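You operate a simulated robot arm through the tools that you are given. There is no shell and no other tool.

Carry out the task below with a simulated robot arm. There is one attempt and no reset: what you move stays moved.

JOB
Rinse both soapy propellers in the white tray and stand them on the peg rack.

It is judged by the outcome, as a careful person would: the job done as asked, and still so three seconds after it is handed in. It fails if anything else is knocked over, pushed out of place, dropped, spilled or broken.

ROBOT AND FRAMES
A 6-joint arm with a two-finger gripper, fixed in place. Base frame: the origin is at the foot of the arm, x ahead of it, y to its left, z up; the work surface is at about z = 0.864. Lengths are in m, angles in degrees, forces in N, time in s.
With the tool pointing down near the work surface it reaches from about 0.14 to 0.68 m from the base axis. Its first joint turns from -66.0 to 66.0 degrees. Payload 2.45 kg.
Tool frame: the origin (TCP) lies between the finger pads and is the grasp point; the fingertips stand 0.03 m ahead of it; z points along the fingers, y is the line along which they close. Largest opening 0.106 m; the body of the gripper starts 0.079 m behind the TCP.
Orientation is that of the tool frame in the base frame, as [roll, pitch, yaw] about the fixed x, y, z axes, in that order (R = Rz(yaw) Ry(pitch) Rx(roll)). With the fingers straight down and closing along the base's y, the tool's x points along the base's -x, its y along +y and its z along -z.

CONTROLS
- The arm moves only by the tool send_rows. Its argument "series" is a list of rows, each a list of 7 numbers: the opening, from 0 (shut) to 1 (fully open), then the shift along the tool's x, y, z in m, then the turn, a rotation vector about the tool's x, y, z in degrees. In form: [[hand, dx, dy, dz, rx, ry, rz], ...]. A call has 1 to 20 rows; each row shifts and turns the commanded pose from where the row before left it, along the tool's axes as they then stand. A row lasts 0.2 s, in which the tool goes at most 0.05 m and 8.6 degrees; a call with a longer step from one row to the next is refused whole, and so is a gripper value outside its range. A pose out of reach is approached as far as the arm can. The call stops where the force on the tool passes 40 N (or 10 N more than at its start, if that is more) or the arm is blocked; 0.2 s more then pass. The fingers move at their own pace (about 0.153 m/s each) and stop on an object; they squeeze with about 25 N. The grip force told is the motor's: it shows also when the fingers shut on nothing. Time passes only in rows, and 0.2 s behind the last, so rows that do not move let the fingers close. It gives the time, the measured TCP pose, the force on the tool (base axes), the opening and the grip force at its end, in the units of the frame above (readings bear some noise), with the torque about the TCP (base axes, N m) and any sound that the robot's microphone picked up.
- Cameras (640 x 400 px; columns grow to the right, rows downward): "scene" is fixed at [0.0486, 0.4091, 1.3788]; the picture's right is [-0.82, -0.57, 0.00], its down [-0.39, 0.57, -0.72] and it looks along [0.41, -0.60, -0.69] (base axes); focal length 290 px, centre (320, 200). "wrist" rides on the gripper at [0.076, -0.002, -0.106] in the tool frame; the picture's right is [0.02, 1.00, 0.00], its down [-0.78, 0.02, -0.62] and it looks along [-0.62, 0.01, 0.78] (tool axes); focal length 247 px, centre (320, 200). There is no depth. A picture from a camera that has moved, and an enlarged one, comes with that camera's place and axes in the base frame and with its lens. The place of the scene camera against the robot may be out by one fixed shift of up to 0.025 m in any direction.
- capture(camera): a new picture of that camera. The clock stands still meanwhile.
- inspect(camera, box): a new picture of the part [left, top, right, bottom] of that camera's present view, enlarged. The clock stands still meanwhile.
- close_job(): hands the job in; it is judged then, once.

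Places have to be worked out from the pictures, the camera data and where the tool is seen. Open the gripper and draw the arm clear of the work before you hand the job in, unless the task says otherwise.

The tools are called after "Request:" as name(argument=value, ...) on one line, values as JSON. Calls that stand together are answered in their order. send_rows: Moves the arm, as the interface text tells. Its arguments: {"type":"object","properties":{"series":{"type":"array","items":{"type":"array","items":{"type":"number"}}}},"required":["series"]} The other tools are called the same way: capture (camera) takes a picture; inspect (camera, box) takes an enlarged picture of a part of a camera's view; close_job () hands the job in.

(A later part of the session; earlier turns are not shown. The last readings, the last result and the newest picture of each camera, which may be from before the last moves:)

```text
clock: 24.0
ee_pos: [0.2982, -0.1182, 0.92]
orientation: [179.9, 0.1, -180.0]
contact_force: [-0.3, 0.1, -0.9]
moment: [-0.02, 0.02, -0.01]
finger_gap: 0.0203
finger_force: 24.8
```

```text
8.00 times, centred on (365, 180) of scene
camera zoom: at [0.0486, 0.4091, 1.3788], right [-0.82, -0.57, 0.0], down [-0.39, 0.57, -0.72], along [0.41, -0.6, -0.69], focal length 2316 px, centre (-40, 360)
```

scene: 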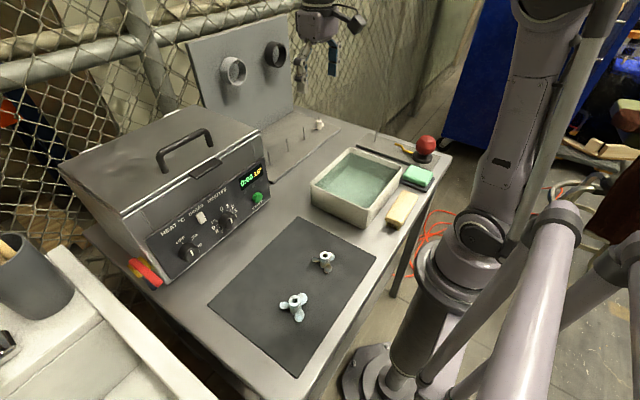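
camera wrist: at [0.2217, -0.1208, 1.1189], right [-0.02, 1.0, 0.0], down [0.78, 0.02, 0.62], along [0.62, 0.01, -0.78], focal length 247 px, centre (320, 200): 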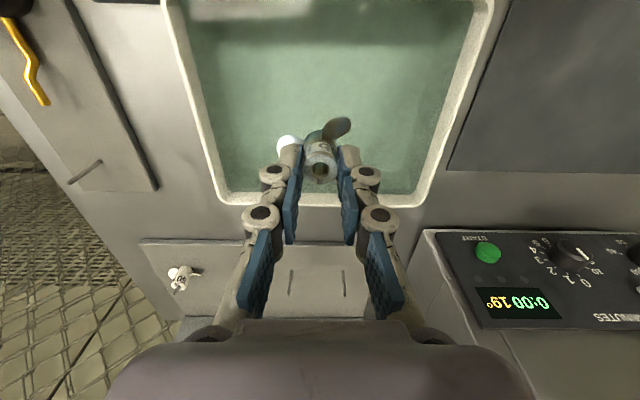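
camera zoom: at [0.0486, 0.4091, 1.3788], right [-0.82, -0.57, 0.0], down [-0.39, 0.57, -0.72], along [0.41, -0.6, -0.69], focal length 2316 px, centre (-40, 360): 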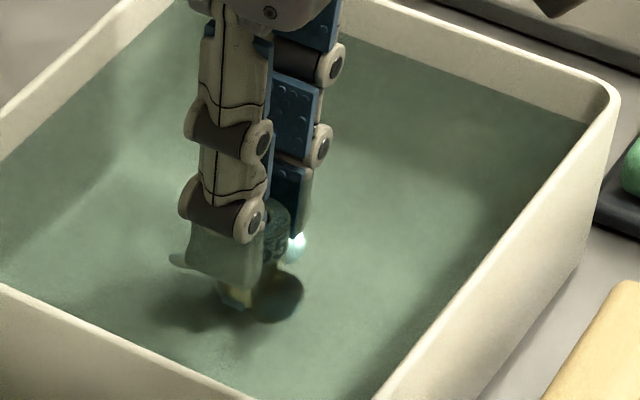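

It is now wholly under water with no floor contact. I swish it slowly around the tray, well away from the walls.

Request:
send_rows(series=[[0, 0, 0.015, 0, 0, 0, 0], [0, 0, 0.015, 0, 0, 0, 0], [0, 0.012, 0, 0, 0, 0, 0], [0, 0.012, 0, 0, 0, 0, 0], [0, 0, -0.015, 0, 0, 0, 0], [0, 0, -0.015, 0, 0, 0, 0], [0, 0, -0.015, 0, 0, 0, 0], [0, 0, -0.015, 0, 0, 0, 0], [0, -0.012, 0, 0, 0, 0, 0], [0, -0.012, 0, 0, 0, 0, 0], [0, -0.012, 0, 0, 0, 0, 0], [0, -0.012, 0, 0, 0, 0, 0], [0, 0, 0.015, 0, 0, 0, 0], [0, 0, 0.015, 0, 0, 0, 0], [0, 0, 0.015, 0, 0, 0, 0], [0, 0, 0.015, 0, 0, 0, 0], [0, 0.012, 0, 0, 0, 0, 0], [0, 0.012, 0, 0, 0, 0, 0], [0, 0, -0.015, 0, 0, 0, 0], [0, 0, -0.015, 0, 0, 0, 0]])

Request:
inspect(camera="wrist", box=[220, 80, 420, 230])

```text
clock: 28.2
ee_pos: [0.2975, -0.118, 0.9181]
orientation: [179.9, 0.0, 179.9]
contact_force: [0.6, -0.6, -1.6]
moment: [0.02, -0.02, -0.01]
finger_gap: 0.02
finger_force: 24.3
```

```text
2.67 times, centred on (320, 155) of wrist
camera zoom: at [0.2219, -0.1206, 1.0257], right [-0.02, 1.0, 0.0], down [0.78, 0.02, 0.62], along [0.62, 0.01, -0.78], focal length 659 px, centre (320, 320)
```

zoom: 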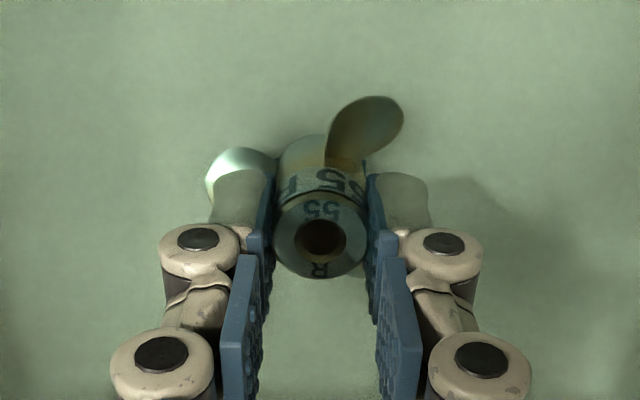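

The soapy film is clearing; the lettering and bronze already look sharper. I give it a second swish.

Request:
send_rows(series=[[0, 0, 0.015, 0, 0, 0, 0], [0, 0, 0.015, 0, 0, 0, 0], [0, 0.012, 0, 0, 0, 0, 0], [0, 0.012, 0, 0, 0, 0, 0], [0, 0, -0.015, 0, 0, 0, 0], [0, 0, -0.015, 0, 0, 0, 0], [0, 0, -0.015, 0, 0, 0, 0], [0, 0, -0.015, 0, 0, 0, 0], [0, -0.012, 0, 0, 0, 0, 0], [0, -0.012, 0, 0, 0, 0, 0], [0, -0.012, 0, 0, 0, 0, 0], [0, -0.012, 0, 0, 0, 0, 0], [0, 0, 0.015, 0, 0, 0, 0], [0, 0, 0.015, 0, 0, 0, 0], [0, 0, 0.015, 0, 0, 0, 0], [0, 0, 0.015, 0, 0, 0, 0], [0, 0.012, 0, 0, 0, 0, 0], [0, 0.012, 0, 0, 0, 0, 0], [0, 0, -0.015, 0, 0, 0, 0], [0, 0, -0.015, 0, 0, 0, 0]])

Request:
inspect(camera="wrist", box=[220, 80, 420, 230])

```text
clock: 32.4
ee_pos: [0.2976, -0.1164, 0.9181]
orientation: [179.8, 0.2, -180.0]
contact_force: [-0.3, -0.2, -1.0]
moment: [0.03, 0.01, -0.02]
finger_gap: 0.02
finger_force: 25.0
```

```text
2.67 times, centred on (320, 155) of wrist
camera zoom: at [0.2228, -0.1193, 1.0249], right [-0.02, 1.0, 0.0], down [0.78, 0.02, 0.62], along [0.62, 0.01, -0.78], focal length 659 px, centre (320, 320)
```

zoom: 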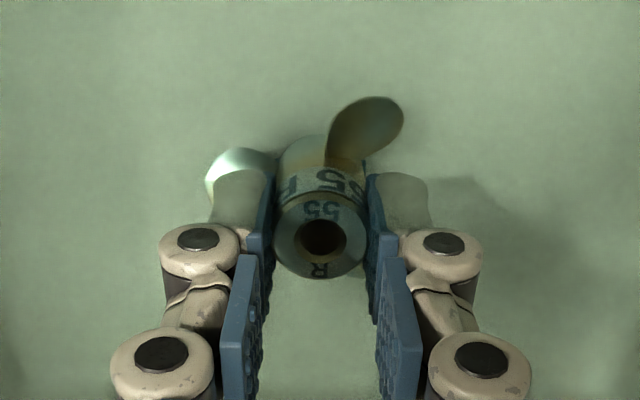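

The look is unchanged since the first swish, so it is rinsed. I lift it slowly out and let it drip over the tray.

Request:
send_rows(series=[[0, 0, 0, -0.006, 0, 0, 0], [0, 0, 0, -0.01, 0, 0, 0], [0, 0, 0, -0.01, 0, 0, 0], [0, 0, 0, -0.01, 0, 0, 0], [0, 0, 0, -0.01, 0, 0, 0], [0, 0, 0, -0.012, 0, 0, 0], [0, 0, 0, -0.012, 0, 0, 0], [0, 0, 0, -0.012, 0, 0, 0], [0, 0, 0, -0.01, 0, 0, 0], [0, 0, 0, 0, 0, 0, 0], [0, 0, 0, 0, 0, 0, 0], [0, 0, 0, 0, 0, 0, 0], [0, 0, 0, 0, 0, 0, 0], [0, 0, 0, 0, 0, 0, 0], [0, 0, 0, 0, 0, 0, 0], [0, 0, 0, 0, 0, 0, 0], [0, 0, 0, 0, 0, 0, 0], [0, 0, 0, 0, 0, 0, 0], [0, 0, 0, 0, 0, 0, 0], [0, 0, 0, 0, 0, 0, 0]])

Request:
inspect(camera="wrist", box=[240, 100, 400, 220])

Request:
inspect(camera="scene", box=[330, 130, 400, 200])

```text
clock: 36.6
ee_pos: [0.2965, -0.1173, 1.0115]
orientation: [179.8, 0.1, -180.0]
contact_force: [0.2, 0.0, -0.5]
moment: [-0.01, 0.0, 0.0]
finger_gap: 0.0201
finger_force: 25.3
```

```text
3.33 times, centred on (320, 160) of wrist
camera zoom: at [0.2219, -0.1195, 1.1183], right [-0.02, 1.0, 0.0], down [0.78, 0.02, 0.62], along [0.62, 0.01, -0.78], focal length 823 px, centre (320, 333)
```

zoom: 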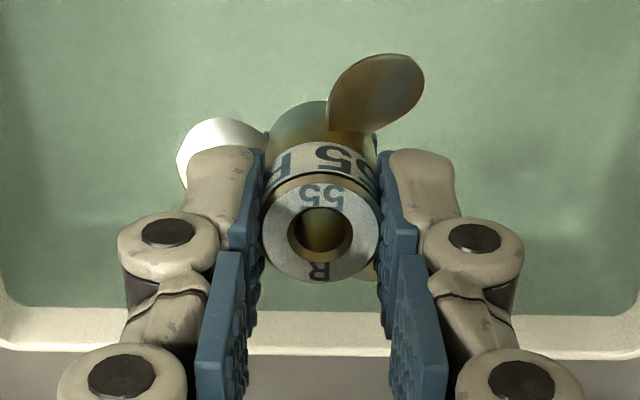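

```text
5.71 times, centred on (365, 165) of scene
camera zoom: at [0.0486, 0.4091, 1.3788], right [-0.82, -0.57, 0.0], down [-0.39, 0.57, -0.72], along [0.41, -0.6, -0.69], focal length 1655 px, centre (63, 400)
```

zoom: 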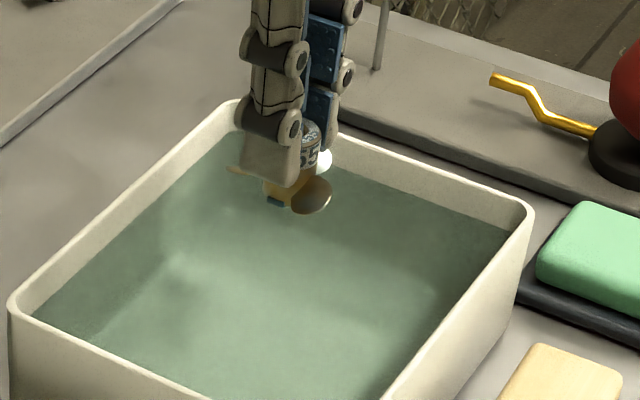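

The 55 is clean and still firmly held. I raise a little and carry it towards the rack, stopping short with the hand in line with the middle peg so the outer pegs are visible beside the fingers.

Request:
send_rows(series=[[0, 0, 0, -0.01, 0, 0, 0], [0, -0.01, -0.0025, -0.01, 0, 0, 0], [0, -0.02, -0.005, 0, 0, 0, 0], [0, -0.022, -0.005, 0, 0, 0, 0], [0, -0.022, -0.005, 0, 0, 0, 0], [0, -0.022, -0.005, 0, 0, 0, 0], [0, -0.022, -0.005, 0, 0, 0, 0], [0, -0.022, -0.005, 0, 0, 0, 0], [0, -0.022, -0.005, 0, 0, 0, 0], [0, -0.022, -0.005, 0, 0, 0, 0], [0, -0.016, -0.005, 0, 0, 0, 0], [0, 0, 0, 0, 0, 0, 0]])

Request:
capture(camera="wrist")

Request:
inspect(camera="scene", box=[255, 90, 355, 190])

```text
clock: 39.2
ee_pos: [0.4995, -0.1672, 1.031]
orientation: [180.0, 0.1, -180.0]
contact_force: [0.0, -0.8, -0.9]
moment: [-0.02, 0.04, -0.03]
finger_gap: 0.0202
finger_force: 25.0
```

```text
taken
camera wrist: at [0.423, -0.1683, 1.1376], right [-0.02, 1.0, 0.0], down [0.78, 0.02, 0.62], along [0.62, 0.01, -0.78], focal length 247 px, centre (320, 200)
```

wrist: 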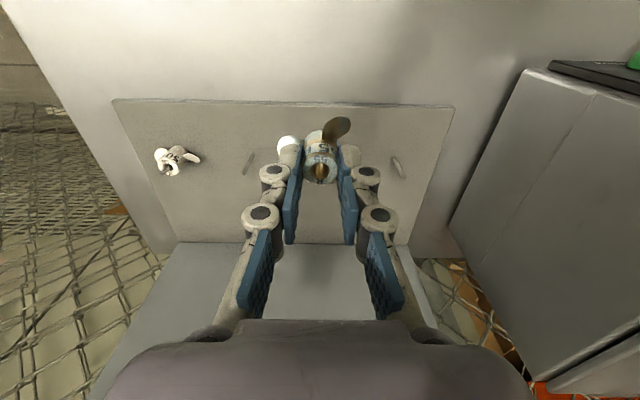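

```text
4.00 times, centred on (305, 140) of scene
camera zoom: at [0.0487, 0.4091, 1.3788], right [-0.82, -0.57, 0.0], down [-0.39, 0.57, -0.72], along [0.41, -0.6, -0.69], focal length 1158 px, centre (380, 440)
```

zoom: 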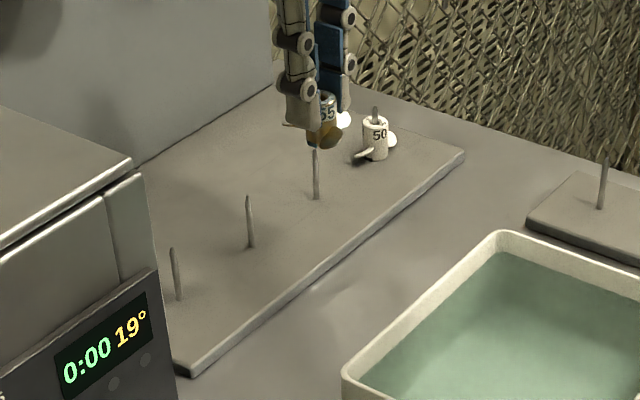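

I zoom on the two visible free pegs and the 50 to fix the peg positions.

Request:
inspect(camera="wrist", box=[220, 130, 300, 190])

Request:
inspect(camera="wrist", box=[360, 130, 440, 190])

Request:
inspect(camera="wrist", box=[140, 125, 220, 185])

Request:
inspect(camera="wrist", box=[270, 100, 370, 190])

```text
6.67 times, centred on (260, 160) of wrist
camera zoom: at [0.423, -0.1683, 1.1376], right [-0.02, 1.0, 0.0], down [0.78, 0.02, 0.62], along [0.62, 0.01, -0.78], focal length 1646 px, centre (720, 467)
```

zoom: 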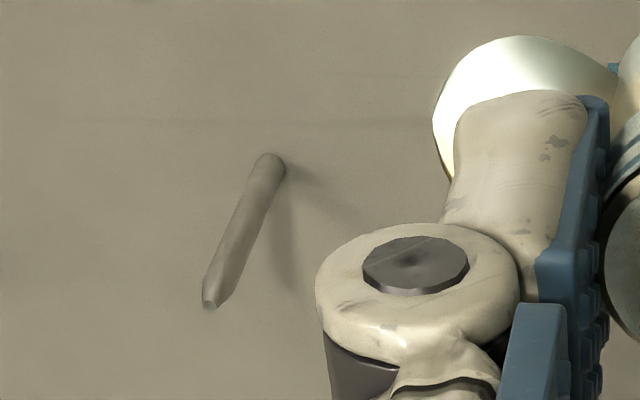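

```text
6.67 times, centred on (400, 160) of wrist
camera zoom: at [0.423, -0.1683, 1.1376], right [-0.02, 1.0, 0.0], down [0.78, 0.02, 0.62], along [0.62, 0.01, -0.78], focal length 1646 px, centre (-213, 467)
```

zoom: 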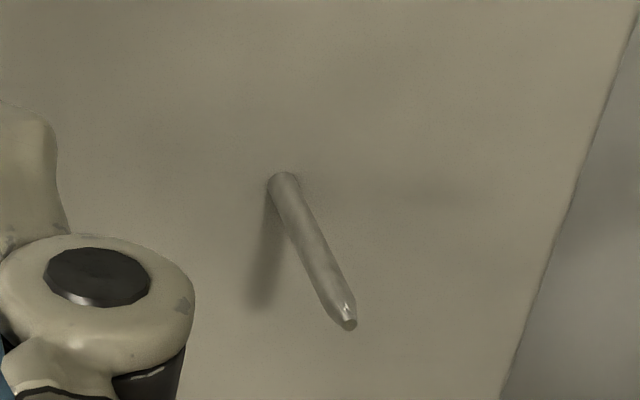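

```text
6.67 times, centred on (180, 155) of wrist
camera zoom: at [0.423, -0.1683, 1.1376], right [-0.02, 1.0, 0.0], down [0.78, 0.02, 0.62], along [0.62, 0.01, -0.78], focal length 1646 px, centre (1253, 500)
```

zoom: 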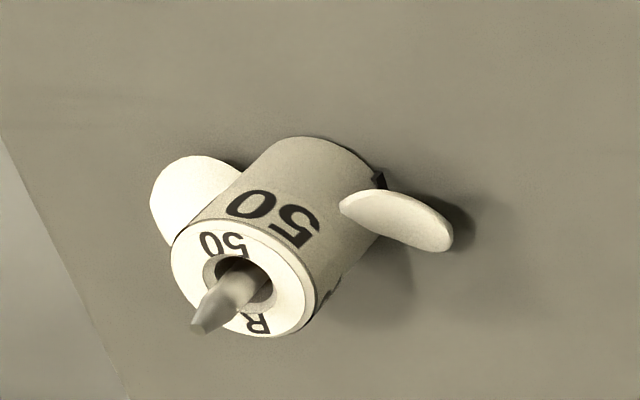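

```text
4.44 times, centred on (320, 145) of wrist
camera zoom: at [0.423, -0.1683, 1.1376], right [-0.02, 1.0, 0.0], down [0.78, 0.02, 0.62], along [0.62, 0.01, -0.78], focal length 1098 px, centre (320, 444)
```

zoom: 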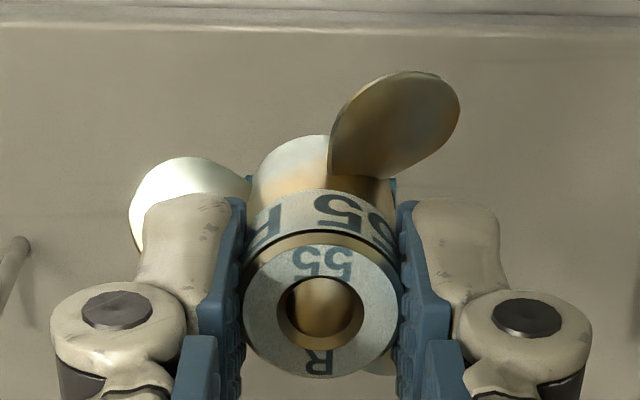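

Both views put the peg nearest the 50 at about (0.563, -0.245), its tip at z≈0.921. Relative to the held hub, as seen by the same camera, that is +0.064 in x and -0.078 in y. I move over it and lower until the hub's underside is about 1 cm above the peg tip, then check the alignment.

Request:
send_rows(series=[[0, -0.016, -0.0195, 0, 0, 0, 0], [0, -0.016, -0.0195, 0, 0, 0, 0], [0, -0.016, -0.0195, 0, 0, 0, 0], [0, -0.0157, -0.0196, 0, 0, 0, 0], [0, 0, 0, 0.0125, 0, 0, 0], [0, 0, 0, 0.0125, 0, 0, 0], [0, 0, 0, 0.0125, 0, 0, 0], [0, 0, 0, 0.01, 0, 0, 0], [0, 0, 0, 0, 0, 0, 0]])

Request:
capture(camera="wrist")

Request:
inspect(camera="scene", box=[310, 105, 350, 145])

```text
clock: 41.2
ee_pos: [0.5625, -0.2431, 0.9834]
orientation: [180.0, 0.2, -180.0]
contact_force: [-0.8, -0.6, -0.3]
moment: [0.02, -0.02, -0.01]
finger_gap: 0.02
finger_force: 24.5
```

```text
taken
camera wrist: at [0.4864, -0.2459, 1.0906], right [-0.02, 1.0, 0.0], down [0.78, 0.02, 0.62], along [0.62, 0.01, -0.78], focal length 247 px, centre (320, 200)
```

wrist: 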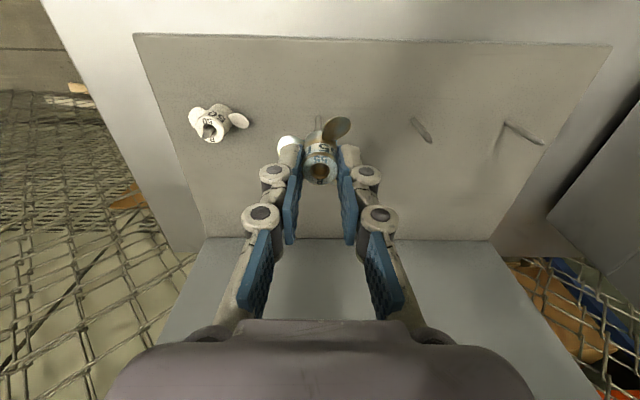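

```text
10.00 times, centred on (330, 125) of scene
camera zoom: at [0.0486, 0.4091, 1.3788], right [-0.82, -0.57, 0.0], down [-0.39, 0.57, -0.72], along [0.41, -0.6, -0.69], focal length 2896 px, centre (220, 950)
```

zoom: 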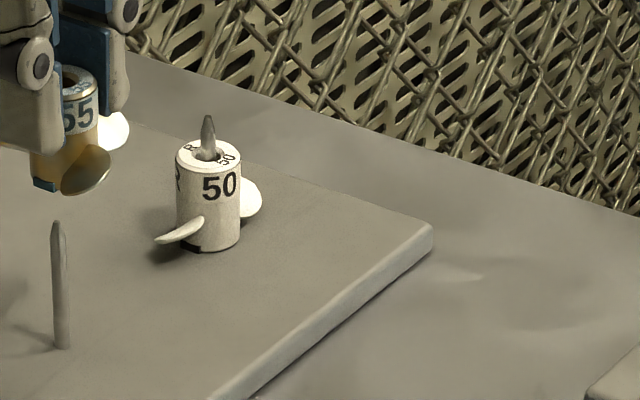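

I can see the peg in both views. I zoom in to check the hub's alignment with it.

Request:
inspect(camera="wrist", box=[280, 95, 360, 190])

Request:
inspect(camera="scene", box=[298, 105, 328, 145])

Request:
inspect(camera="wrist", box=[390, 100, 450, 150])

```text
4.21 times, centred on (320, 142) of wrist
camera zoom: at [0.4864, -0.2459, 1.0906], right [-0.02, 1.0, 0.0], down [0.78, 0.02, 0.62], along [0.62, 0.01, -0.78], focal length 1040 px, centre (320, 442)
```

zoom: 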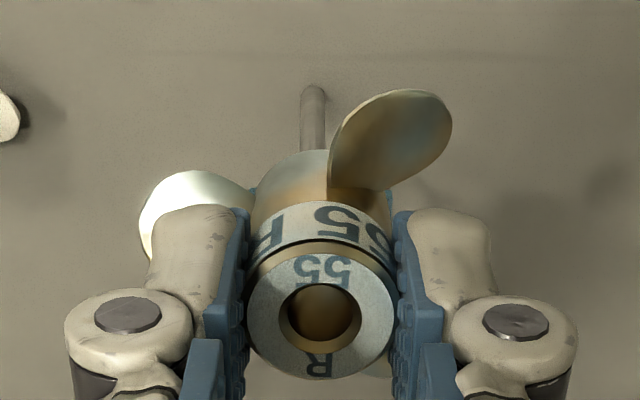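

```text
10.00 times, centred on (313, 125) of scene
camera zoom: at [0.0486, 0.4091, 1.3788], right [-0.82, -0.57, 0.0], down [-0.39, 0.57, -0.72], along [0.41, -0.6, -0.69], focal length 2896 px, centre (390, 950)
```

zoom: 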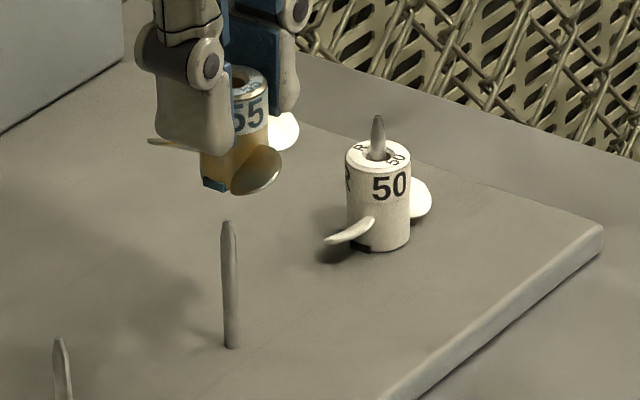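

```text
8.00 times, centred on (420, 125) of wrist
camera zoom: at [0.4864, -0.2459, 1.0906], right [-0.02, 1.0, 0.0], down [0.78, 0.02, 0.62], along [0.62, 0.01, -0.78], focal length 1976 px, centre (-480, 800)
```

zoom: 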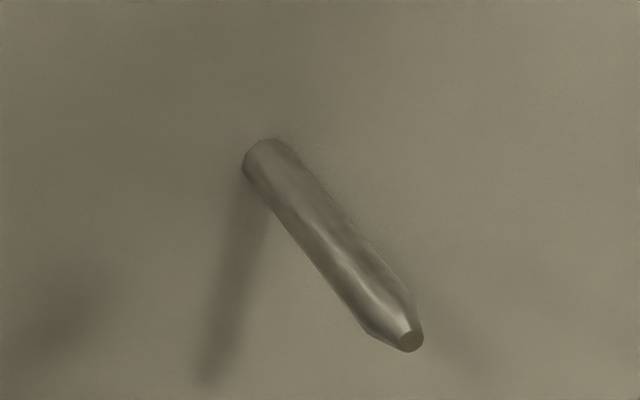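

Combining both views, the peg turns out slightly further away than first reckoned, at about (0.5667, -0.247). So I shift the hub by +4.2 mm in x and -1.9 mm in y, lower 10 mm, and check again.

Request:
send_rows(series=[[0, -0.0042, -0.0019, 0, 0, 0, 0], [0, 0, 0, 0.005, 0, 0, 0], [0, 0, 0, 0.005, 0, 0, 0], [0, 0, 0, 0, 0, 0, 0]])

Request:
inspect(camera="scene", box=[306, 108, 326, 138])

Request:
inspect(camera="wrist", box=[280, 95, 360, 190])

```text
clock: 42.2
ee_pos: [0.5664, -0.2463, 0.9731]
orientation: [-180.0, 0.0, -180.0]
contact_force: [0.3, 0.2, -0.4]
moment: [0.0, -0.03, 0.03]
finger_gap: 0.0201
finger_force: 24.9
```

```text
13.33 times, centred on (316, 123) of scene
camera zoom: at [0.0486, 0.4091, 1.3788], right [-0.82, -0.57, 0.0], down [-0.39, 0.57, -0.72], along [0.41, -0.6, -0.69], focal length 3861 px, centre (373, 1227)
```

zoom: 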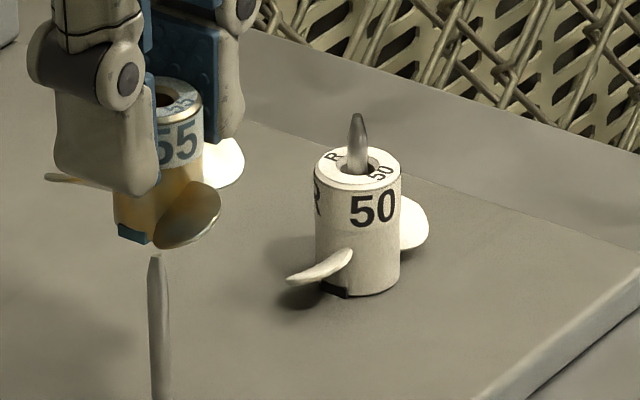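

```text
4.21 times, centred on (320, 142) of wrist
camera zoom: at [0.4907, -0.2482, 1.0809], right [-0.02, 1.0, 0.0], down [0.78, 0.02, 0.62], along [0.62, 0.01, -0.78], focal length 1040 px, centre (320, 442)
```

zoom: 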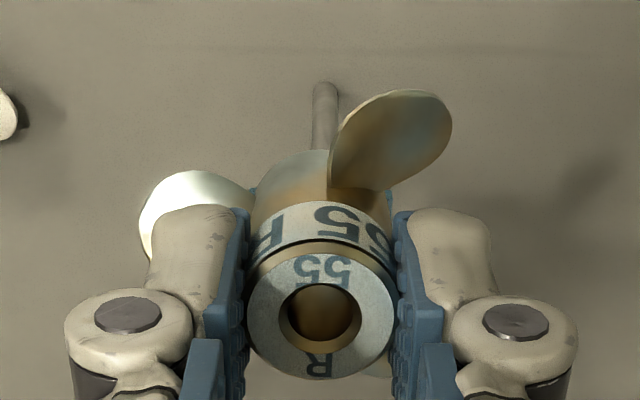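

Nearly aligned: the wrist view suggests the peg is about 0.7 mm to +y of the hub, and the scene view suggests a further 1–1.5 mm away. I nudge by 0.7 mm in each, lower 5 mm, and look closer.

Request:
send_rows(series=[[0, -0.0007, 0.0007, 0, 0, 0, 0], [0, 0, 0, 0.005, 0, 0, 0], [0, 0, 0, 0, 0, 0, 0]])

Request:
inspect(camera="scene", box=[302, 112, 326, 132])

Request:
inspect(camera="wrist", box=[290, 105, 350, 150])

```text
clock: 43.0
ee_pos: [0.5676, -0.2453, 0.9676]
orientation: [180.0, 0.2, 179.9]
contact_force: [-0.3, -0.8, -0.8]
moment: [0.02, 0.02, -0.01]
finger_gap: 0.0201
finger_force: 24.9
```

```text
16.00 times, centred on (314, 122) of scene
camera zoom: at [0.0486, 0.4091, 1.3788], right [-0.82, -0.57, 0.0], down [-0.39, 0.57, -0.72], along [0.41, -0.6, -0.69], focal length 4633 px, centre (416, 1448)
```

zoom: 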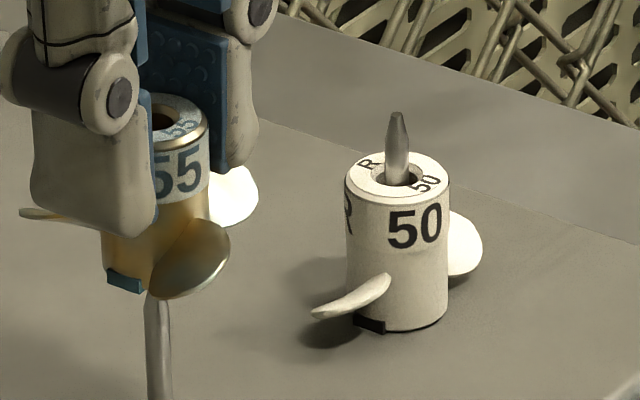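

```text
8.89 times, centred on (320, 128) of wrist
camera zoom: at [0.4913, -0.2478, 1.0755], right [-0.02, 1.0, 0.0], down [0.78, 0.02, 0.62], along [0.62, 0.01, -0.78], focal length 2195 px, centre (320, 844)
```

zoom: 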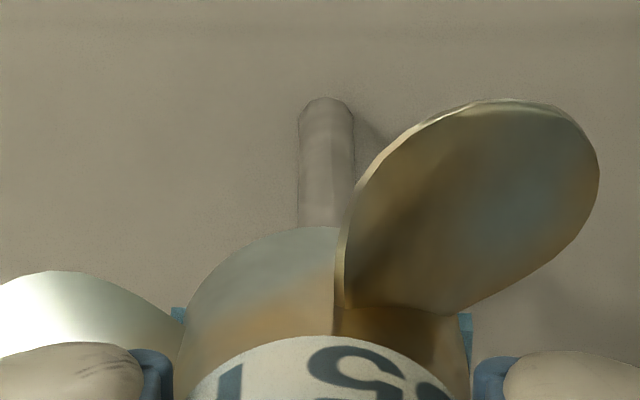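

Alignment is now within about 1 mm both ways, well inside the bore's clearance over the peg. I lower in small steps, watching the force.

Request:
send_rows(series=[[0, 0, 0, 0.003, 0, 0, 0], [0, 0, 0, 0.003, 0, 0, 0], [0, 0, 0, 0.003, 0, 0, 0], [0, 0, 0, 0, 0, 0, 0]])

Request:
inspect(camera="scene", box=[302, 112, 326, 132])

Request:
inspect(camera="wrist", box=[280, 95, 360, 190])

```text
clock: 44.0
ee_pos: [0.5654, -0.2452, 0.9593]
orientation: [179.9, 0.2, -180.0]
contact_force: [0.4, 0.4, -1.6]
moment: [-0.02, 0.01, 0.0]
finger_gap: 0.02
finger_force: 24.5
```

```text
16.00 times, centred on (314, 122) of scene
camera zoom: at [0.0486, 0.4091, 1.3788], right [-0.82, -0.57, 0.0], down [-0.39, 0.57, -0.72], along [0.41, -0.6, -0.69], focal length 4633 px, centre (416, 1448)
```

zoom: 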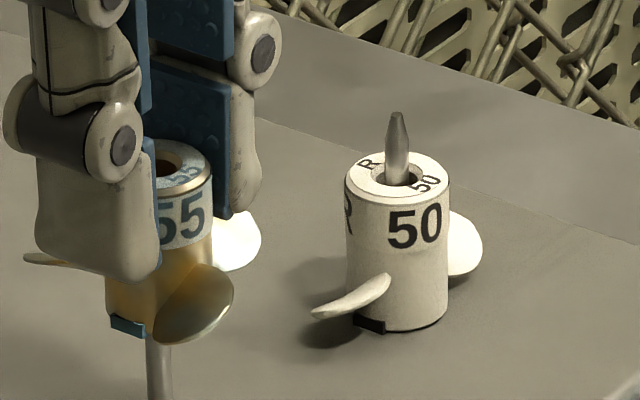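

```text
4.21 times, centred on (320, 142) of wrist
camera zoom: at [0.4906, -0.2474, 1.0659], right [-0.02, 1.0, 0.0], down [0.78, 0.02, 0.62], along [0.62, 0.01, -0.78], focal length 1040 px, centre (320, 442)
```

zoom: 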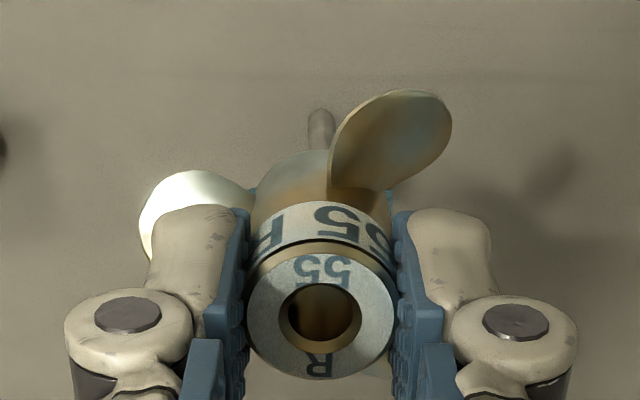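

No contact force and the axis lines coincide; the peg is entering the bore. I continue down.

Request:
send_rows(series=[[0, 0, 0, 0.004, 0, 0, 0], [0, 0, 0, 0.004, 0, 0, 0], [0, 0, 0, 0.004, 0, 0, 0], [0, 0, 0, 0.004, 0, 0, 0], [0, 0, 0, 0, 0, 0, 0]])

Request:
inspect(camera="scene", box=[302, 112, 326, 132])

Request:
inspect(camera="wrist", box=[280, 95, 360, 190])

```text
clock: 45.2
ee_pos: [0.5675, -0.2446, 0.9432]
orientation: [180.0, 0.1, 180.0]
contact_force: [-0.6, 0.8, -1.4]
moment: [-0.04, 0.0, -0.02]
finger_gap: 0.0202
finger_force: 24.6
```

```text
16.00 times, centred on (314, 122) of scene
camera zoom: at [0.0486, 0.4091, 1.3788], right [-0.82, -0.57, 0.0], down [-0.39, 0.57, -0.72], along [0.41, -0.6, -0.69], focal length 4633 px, centre (416, 1448)
```

zoom: 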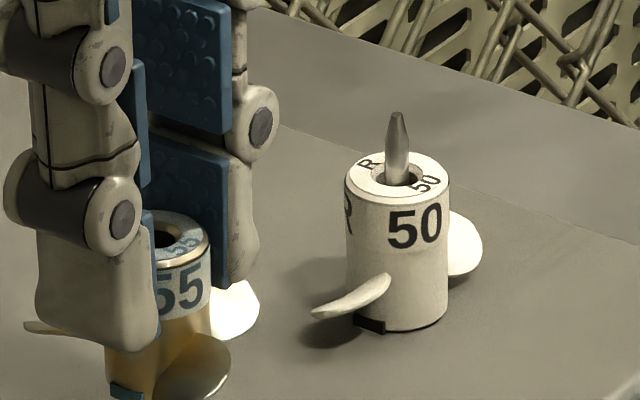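

```text
4.21 times, centred on (320, 142) of wrist
camera zoom: at [0.4912, -0.2469, 1.0504], right [-0.02, 1.0, 0.0], down [0.78, 0.02, 0.62], along [0.62, 0.01, -0.78], focal length 1040 px, centre (320, 442)
```

zoom: 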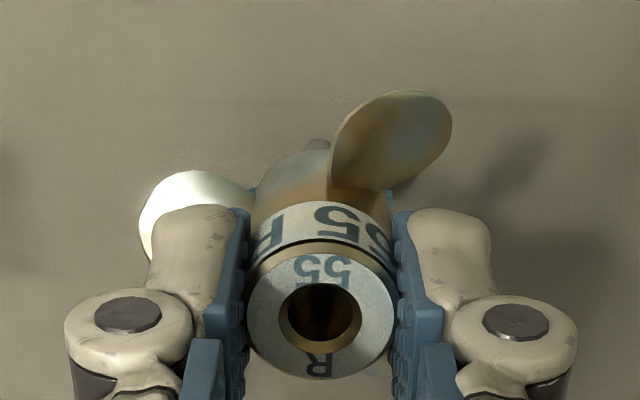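

The peg is well inside the bore with no contact. I continue down towards seating.

Request:
send_rows(series=[[0, 0, 0, 0.004, 0, 0, 0], [0, 0, 0, 0.004, 0, 0, 0], [0, 0, 0, 0.004, 0, 0, 0], [0, 0, 0, 0.003, 0, 0, 0], [0, 0, 0, 0.002, 0, 0, 0], [0, 0, 0, 0, 0, 0, 0]])

Request:
inspect(camera="scene", box=[302, 115, 326, 135])

Request:
inspect(camera="wrist", box=[280, 95, 360, 190])

```text
clock: 46.6
ee_pos: [0.5666, -0.2451, 0.9246]
orientation: [180.0, 0.1, 180.0]
contact_force: [-0.7, -0.6, -0.1]
moment: [0.0, 0.0, -0.02]
finger_gap: 0.0203
finger_force: 24.5
```

```text
16.00 times, centred on (314, 125) of scene
camera zoom: at [0.0486, 0.4091, 1.3788], right [-0.82, -0.57, 0.0], down [-0.39, 0.57, -0.72], along [0.41, -0.6, -0.69], focal length 4633 px, centre (416, 1400)
```

zoom: 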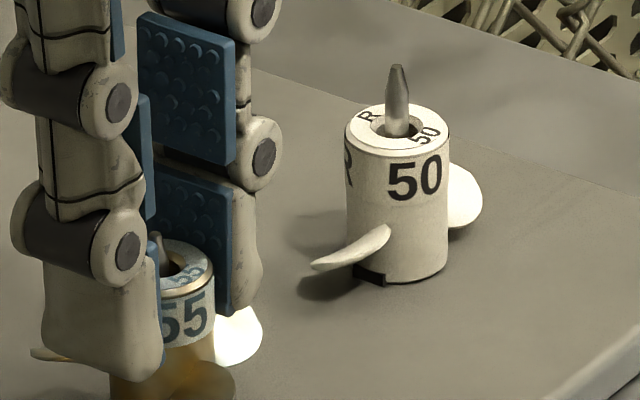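

```text
4.21 times, centred on (320, 142) of wrist
camera zoom: at [0.4911, -0.2472, 1.0331], right [-0.02, 1.0, 0.0], down [0.78, 0.02, 0.62], along [0.62, 0.01, -0.78], focal length 1040 px, centre (320, 442)
```

zoom: 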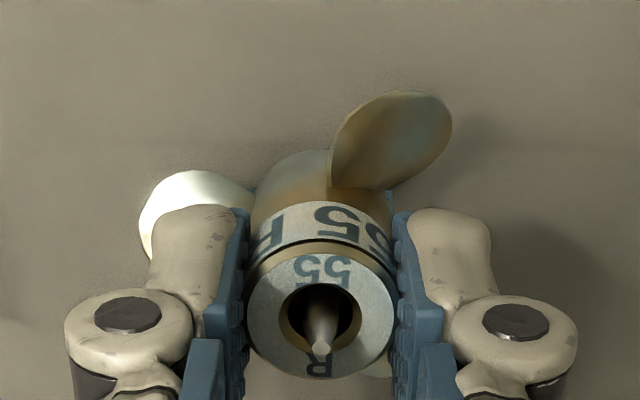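

The peg tip now shows through the top of the bore. I lower the last millimetres until it seats.

Request:
send_rows(series=[[0, 0, 0, 0.002, 0, 0, 0], [0, 0, 0, 0.002, 0, 0, 0], [0, 0, 0, 0, 0, 0, 0]])

Request:
inspect(camera="scene", box=[302, 120, 326, 140])

```text
clock: 47.4
ee_pos: [0.5659, -0.2446, 0.9218]
orientation: [179.8, 0.0, 180.0]
contact_force: [0.3, 0.8, -0.5]
moment: [-0.01, -0.03, 0.0]
finger_gap: 0.0199
finger_force: 25.1
```

```text
16.00 times, centred on (314, 130) of scene
camera zoom: at [0.0486, 0.4091, 1.3788], right [-0.82, -0.57, 0.0], down [-0.39, 0.57, -0.72], along [0.41, -0.6, -0.69], focal length 4633 px, centre (416, 1320)
```

zoom: 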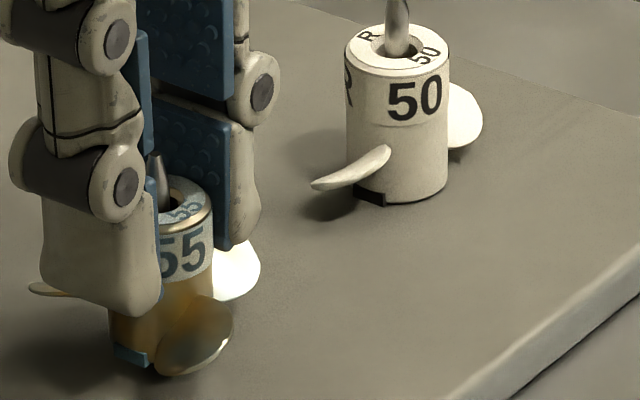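

Not seated yet, only a couple of millimetres remain. I keep lowering in 1.5 mm steps.

Request:
send_rows(series=[[0, 0, 0, 0.0015, 0, 0, 0], [0, 0, 0, 0.0015, 0, 0, 0], [0, 0, 0, 0, 0, 0, 0]])

Request:
inspect(camera="scene", box=[302, 120, 326, 140])

```text
clock: 48.2
ee_pos: [0.5662, -0.2443, 0.9194]
orientation: [180.0, 0.1, -179.9]
contact_force: [-0.6, -0.6, -1.0]
moment: [0.04, 0.01, 0.01]
finger_gap: 0.0203
finger_force: 25.1
```

```text
16.00 times, centred on (314, 130) of scene
camera zoom: at [0.0486, 0.4091, 1.3788], right [-0.82, -0.57, 0.0], down [-0.39, 0.57, -0.72], along [0.41, -0.6, -0.69], focal length 4633 px, centre (416, 1320)
```

zoom: 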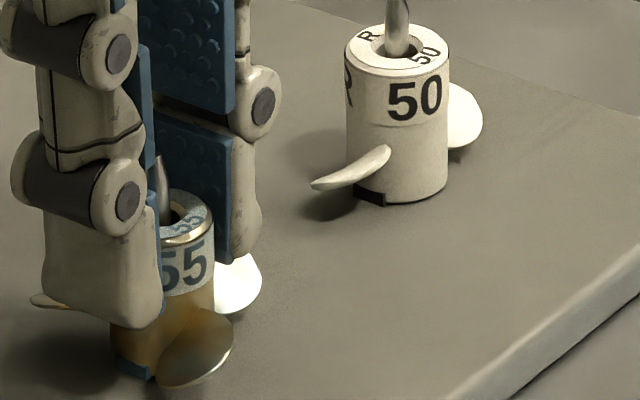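

Still free. I lower two more small steps.

Request:
send_rows(series=[[0, 0, 0, 0.0015, 0, 0, 0], [0, 0, 0, 0.0015, 0, 0, 0], [0, 0, 0, 0, 0, 0, 0]])

Request:
inspect(camera="scene", box=[302, 120, 326, 140])

```text
clock: 49.0
ee_pos: [0.5658, -0.2434, 0.9173]
orientation: [180.0, 0.1, 180.0]
contact_force: [2.4, -1.2, 20.9]
moment: [-0.03, -0.06, -0.01]
finger_gap: 0.0203
finger_force: 25.1
```

```text
16.00 times, centred on (314, 130) of scene
camera zoom: at [0.0483, 0.4093, 1.3787], right [-0.82, -0.57, 0.0], down [-0.39, 0.57, -0.72], along [0.41, -0.6, -0.69], focal length 4633 px, centre (416, 1320)
```

zoom: 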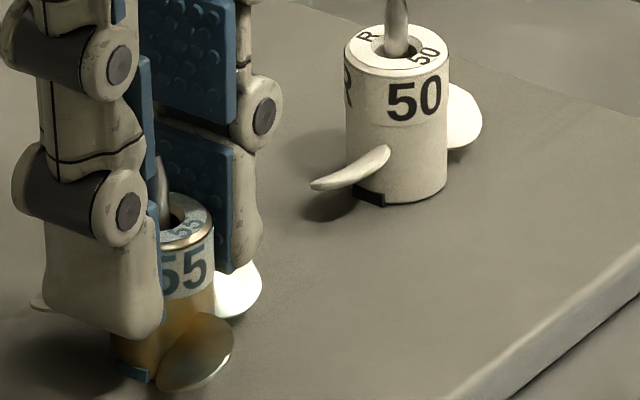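

It is seated: 21 N upward. I ease the pressure off, open the fingers partly, and check before rising.

Request:
send_rows(series=[[0, 0, 0, -0.001, 0, 0, 0], [0, 0, 0, -0.0005, 0, 0, 0], [0.22, 0, 0, 0, 0, 0, 0], [0.3, 0, 0, 0, 0, 0, 0], [0.38, 0, 0, 0, 0, 0, 0], [0.38, 0, 0, 0, 0, 0, 0]])

Request:
inspect(camera="wrist", box=[260, 95, 380, 190])

Request:
inspect(camera="scene", box=[302, 120, 326, 140])

```text
clock: 50.4
ee_pos: [0.5655, -0.2449, 0.9175]
orientation: [179.8, 0.1, 180.0]
contact_force: [-0.5, 0.0, -0.5]
moment: [0.0, 0.0, -0.01]
finger_gap: 0.0403
finger_force: 0.0
```

```text
4.21 times, centred on (320, 142) of wrist
camera zoom: at [0.4909, -0.2472, 1.0252], right [-0.02, 1.0, 0.0], down [0.78, 0.02, 0.62], along [0.62, 0.01, -0.78], focal length 1040 px, centre (320, 442)
```

zoom: 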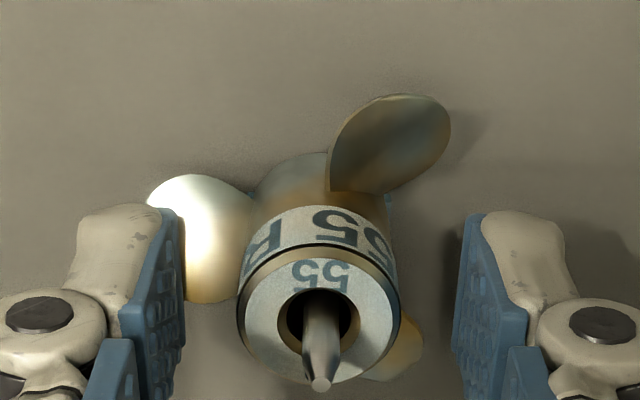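

```text
16.00 times, centred on (314, 130) of scene
camera zoom: at [0.0486, 0.4091, 1.3788], right [-0.82, -0.57, 0.0], down [-0.39, 0.57, -0.72], along [0.41, -0.6, -0.69], focal length 4633 px, centre (416, 1320)
```

zoom: 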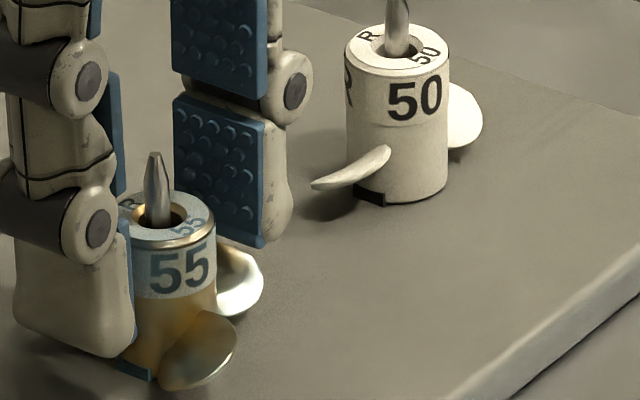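

The 55 stands squarely on its peg, free of the fingers. I rise straight up, then go back for the 60.

Request:
send_rows(series=[[0.38, 0, 0, -0.01, 0, 0, 0], [0.38, 0, 0, -0.015, 0, 0, 0], [0.38, 0, 0, -0.02, 0, 0, 0], [0.38, 0, 0, -0.03, 0, 0, 0], [0.38, 0, 0, -0.04, 0, 0, 0], [0.38, 0, 0, 0, 0, 0, 0]])

Request:
capture(camera="wrist")

Request:
inspect(camera="scene", box=[255, 90, 355, 190])

```text
clock: 51.8
ee_pos: [0.5662, -0.2447, 1.0346]
orientation: [179.9, 0.1, 179.9]
contact_force: [-0.3, 0.1, 0.1]
moment: [0.01, 0.01, 0.04]
finger_gap: 0.0405
finger_force: 0.0
```

```text
taken
camera wrist: at [0.4911, -0.246, 1.1416], right [-0.02, 1.0, 0.0], down [0.78, 0.02, 0.62], along [0.62, 0.01, -0.78], focal length 247 px, centre (320, 200)
```

wrist: 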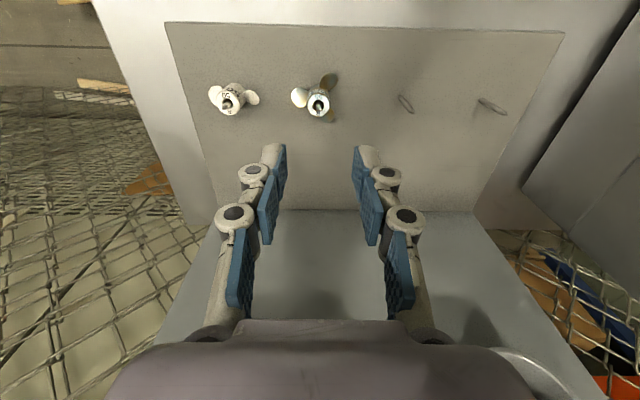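

```text
4.00 times, centred on (305, 140) of scene
camera zoom: at [0.0486, 0.4091, 1.3788], right [-0.82, -0.57, 0.0], down [-0.39, 0.57, -0.72], along [0.41, -0.6, -0.69], focal length 1158 px, centre (380, 440)
```

zoom: 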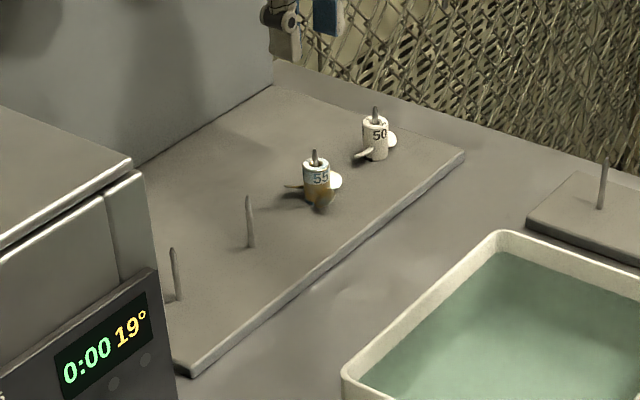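

The 55 stands well beside the 50. While here I zoom in to get the spacing to the next peg for the 60.

Request:
inspect(camera="wrist", box=[290, 65, 430, 130])

Request:
inspect(camera="wrist", box=[375, 75, 435, 125])

```text
4.57 times, centred on (360, 98) of wrist
camera zoom: at [0.4911, -0.246, 1.1416], right [-0.02, 1.0, 0.0], down [0.78, 0.02, 0.62], along [0.62, 0.01, -0.78], focal length 1129 px, centre (137, 669)
```

zoom: 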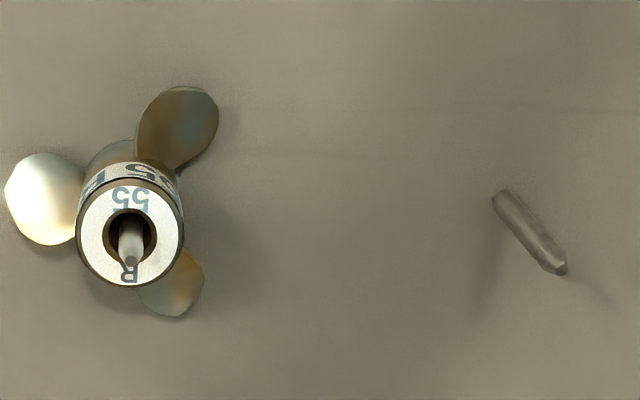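

```text
8.00 times, centred on (405, 100) of wrist
camera zoom: at [0.4911, -0.246, 1.1416], right [-0.02, 1.0, 0.0], down [0.78, 0.02, 0.62], along [0.62, 0.01, -0.78], focal length 1976 px, centre (-360, 1000)
```

zoom: 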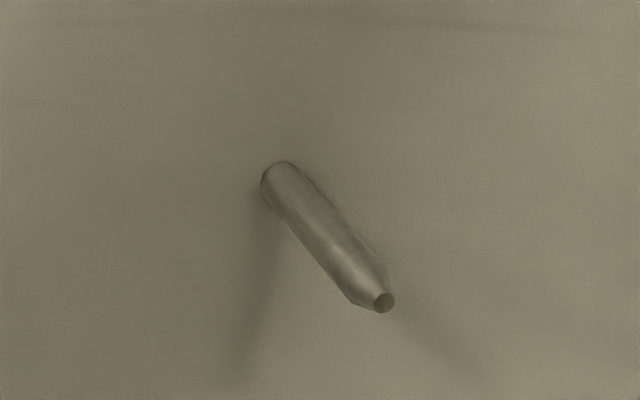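

I measure the next peg about 85 mm to the +y side of the first, so roughly (0.5655, -0.160) in hand coordinates. Now I go up and back over the table to the 60 propeller, keeping clear of the heater box.

Request:
send_rows(series=[[0.5, 0, 0, -0.03, 0, 0, 0], [0.7, 0.042, 0, -0.02, 0, 0, 0], [0.7, 0.042, 0, 0, 0, 0, 0], [0.7, 0.042, 0, 0, 0, 0, 0], [0.7, 0.042, 0, 0, 0, 0, 0], [0.7, 0.042, 0.025, 0, 0, 0, 0], [0.7, 0.042, 0.025, 0, 0, 0, 0], [0.7, 0.042, 0.025, 0, 0, 0, 0], [0.7, 0.042, 0.025, 0, 0, 0, 0], [0.7, 0, 0.0465, 0, 0, 0, 0], [0.7, 0, 0.0465, 0, 0, 0, 0], [0.7, 0, 0.0465, 0, 0, 0, 0], [0.7, 0, 0.0465, 0, 0, 0, 0], [0.7, 0, 0.0465, 0, 0, 0, 0], [0.7, 0, 0.0465, 0, 0, 0, 0], [0.7, 0, 0.0465, 0, 0, 0, 0], [0.7, 0, 0.0465, 0, 0, 0, 0], [0.7, 0, 0, 0.04, 0, 0, 0], [0.7, 0, 0, 0.04, 0, 0, 0], [0.7, 0, 0, 0, 0, 0, 0]])

Request:
capture(camera="wrist")

Request:
capture(camera="scene")

```text
clock: 56.0
ee_pos: [0.2303, 0.2252, 1.0027]
orientation: [179.9, 0.1, 180.0]
contact_force: [-0.3, -0.4, -0.7]
moment: [-0.01, 0.01, 0.0]
finger_gap: 0.0741
finger_force: 0.1
```

```text
taken
camera wrist: at [0.155, 0.2236, 1.1099], right [-0.02, 1.0, 0.0], down [0.78, 0.02, 0.62], along [0.62, 0.01, -0.78], focal length 247 px, centre (320, 200)
```

wrist: 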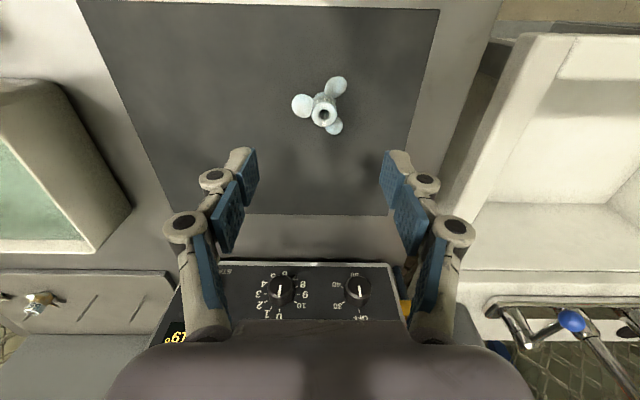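

```text
taken
```

scene: 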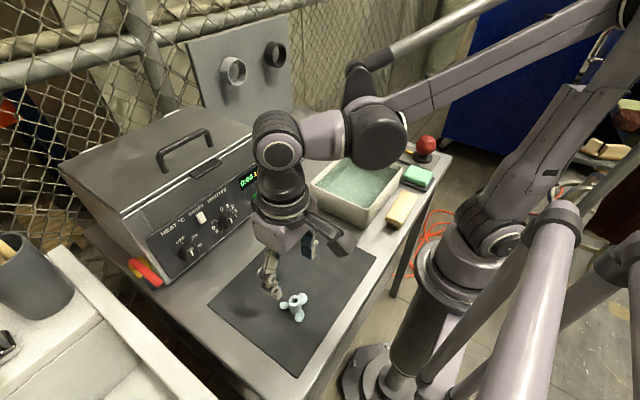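

I zoom in on the 60 to measure its offset from the hand's axis.

Request:
inspect(camera="wrist", box=[280, 70, 360, 140])

```text
5.71 times, centred on (320, 105) of wrist
camera zoom: at [0.155, 0.2236, 1.1099], right [-0.02, 1.0, 0.0], down [0.78, 0.02, 0.62], along [0.62, 0.01, -0.78], focal length 1411 px, centre (320, 743)
```

zoom: 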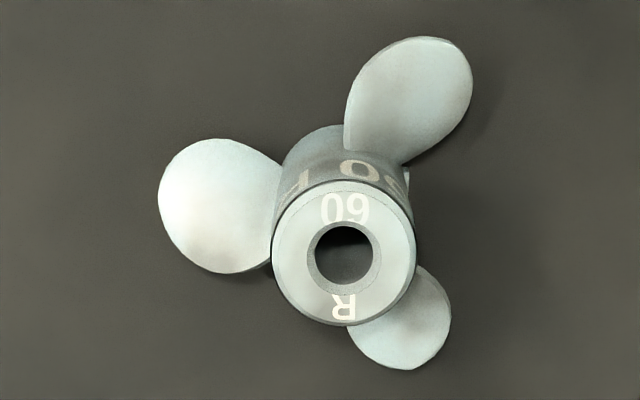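

The hub is right in x and about 2.3 mm to +y. I centre and lower to the same grip depth that worked for the 55.

Request:
send_rows(series=[[0.7, 0, 0.0023, 0.02, 0, 0, 0], [0.7, 0, 0, 0.025, 0, 0, 0], [0.7, 0, 0, 0.02, 0, 0, 0], [0.7, 0, 0, 0.015, 0, 0, 0], [0.7, 0, 0, 0.01, 0, 0, 0], [0.7, 0, 0, 0, 0, 0, 0]])

Request:
inspect(camera="wrist", box=[220, 100, 420, 225])

Request:
inspect(camera="scene", box=[255, 260, 335, 330])

```text
clock: 57.4
ee_pos: [0.2301, 0.2289, 0.912]
orientation: [179.9, 0.1, -180.0]
contact_force: [0.1, 0.4, -1.3]
moment: [0.01, -0.01, 0.01]
finger_gap: 0.0742
finger_force: 0.0
```

```text
3.20 times, centred on (320, 162) of wrist
camera zoom: at [0.1554, 0.2273, 1.0199], right [-0.02, 1.0, 0.0], down [0.78, 0.02, 0.62], along [0.62, 0.01, -0.78], focal length 790 px, centre (320, 320)
```

zoom: 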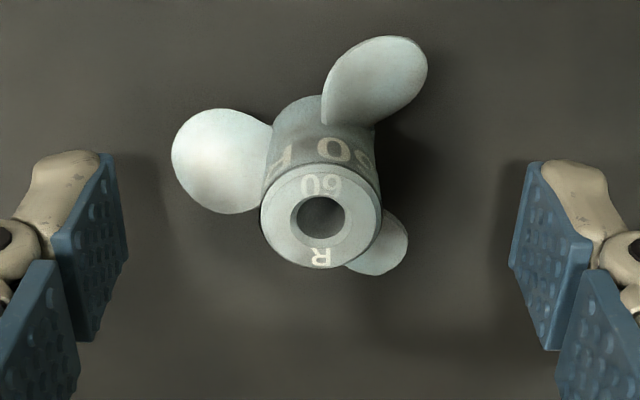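

```text
5.71 times, centred on (295, 295) of scene
camera zoom: at [0.0486, 0.4091, 1.3788], right [-0.82, -0.57, 0.0], down [-0.39, 0.57, -0.72], along [0.41, -0.6, -0.69], focal length 1655 px, centre (463, -343)
```

zoom: 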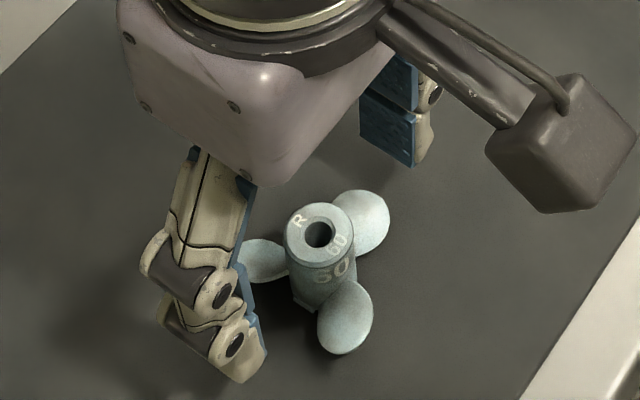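

Centred between the tips with the same overlap as before. I close gently.

Request:
send_rows(series=[[0.4, 0, 0, 0, 0, 0, 0], [0.28, 0, 0, 0, 0, 0, 0], [0.15, 0, 0, 0, 0, 0, 0], [0, 0, 0, 0, 0, 0, 0], [0, 0, 0, 0, 0, 0, 0]])

Request:
inspect(camera="wrist", box=[240, 100, 400, 220])

Request:
inspect(camera="scene", box=[265, 275, 325, 330])

```text
clock: 58.6
ee_pos: [0.2298, 0.2295, 0.9132]
orientation: [179.8, 0.0, -180.0]
contact_force: [-0.7, 0.4, -1.1]
moment: [0.0, -0.02, -0.01]
finger_gap: 0.0194
finger_force: 25.1
```

```text
3.33 times, centred on (320, 160) of wrist
camera zoom: at [0.1554, 0.2272, 1.0201], right [-0.02, 1.0, 0.0], down [0.78, 0.02, 0.62], along [0.62, 0.01, -0.78], focal length 823 px, centre (320, 333)
```

zoom: 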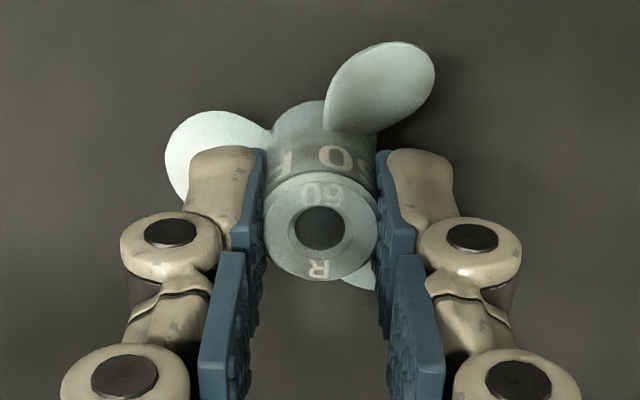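

```text
7.27 times, centred on (295, 302) of scene
camera zoom: at [0.0486, 0.4091, 1.3788], right [-0.82, -0.57, 0.0], down [-0.39, 0.57, -0.72], along [0.41, -0.6, -0.69], focal length 2106 px, centre (502, -546)
```

zoom: 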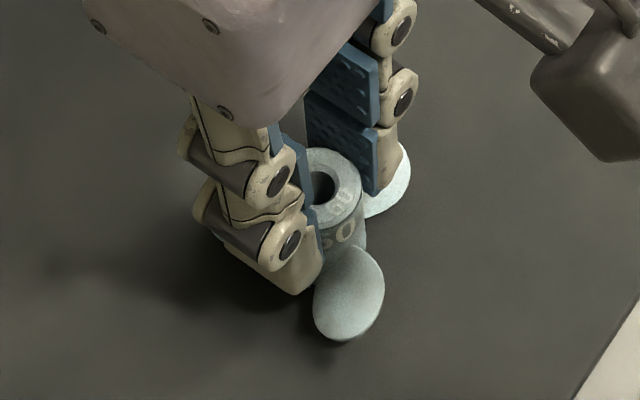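

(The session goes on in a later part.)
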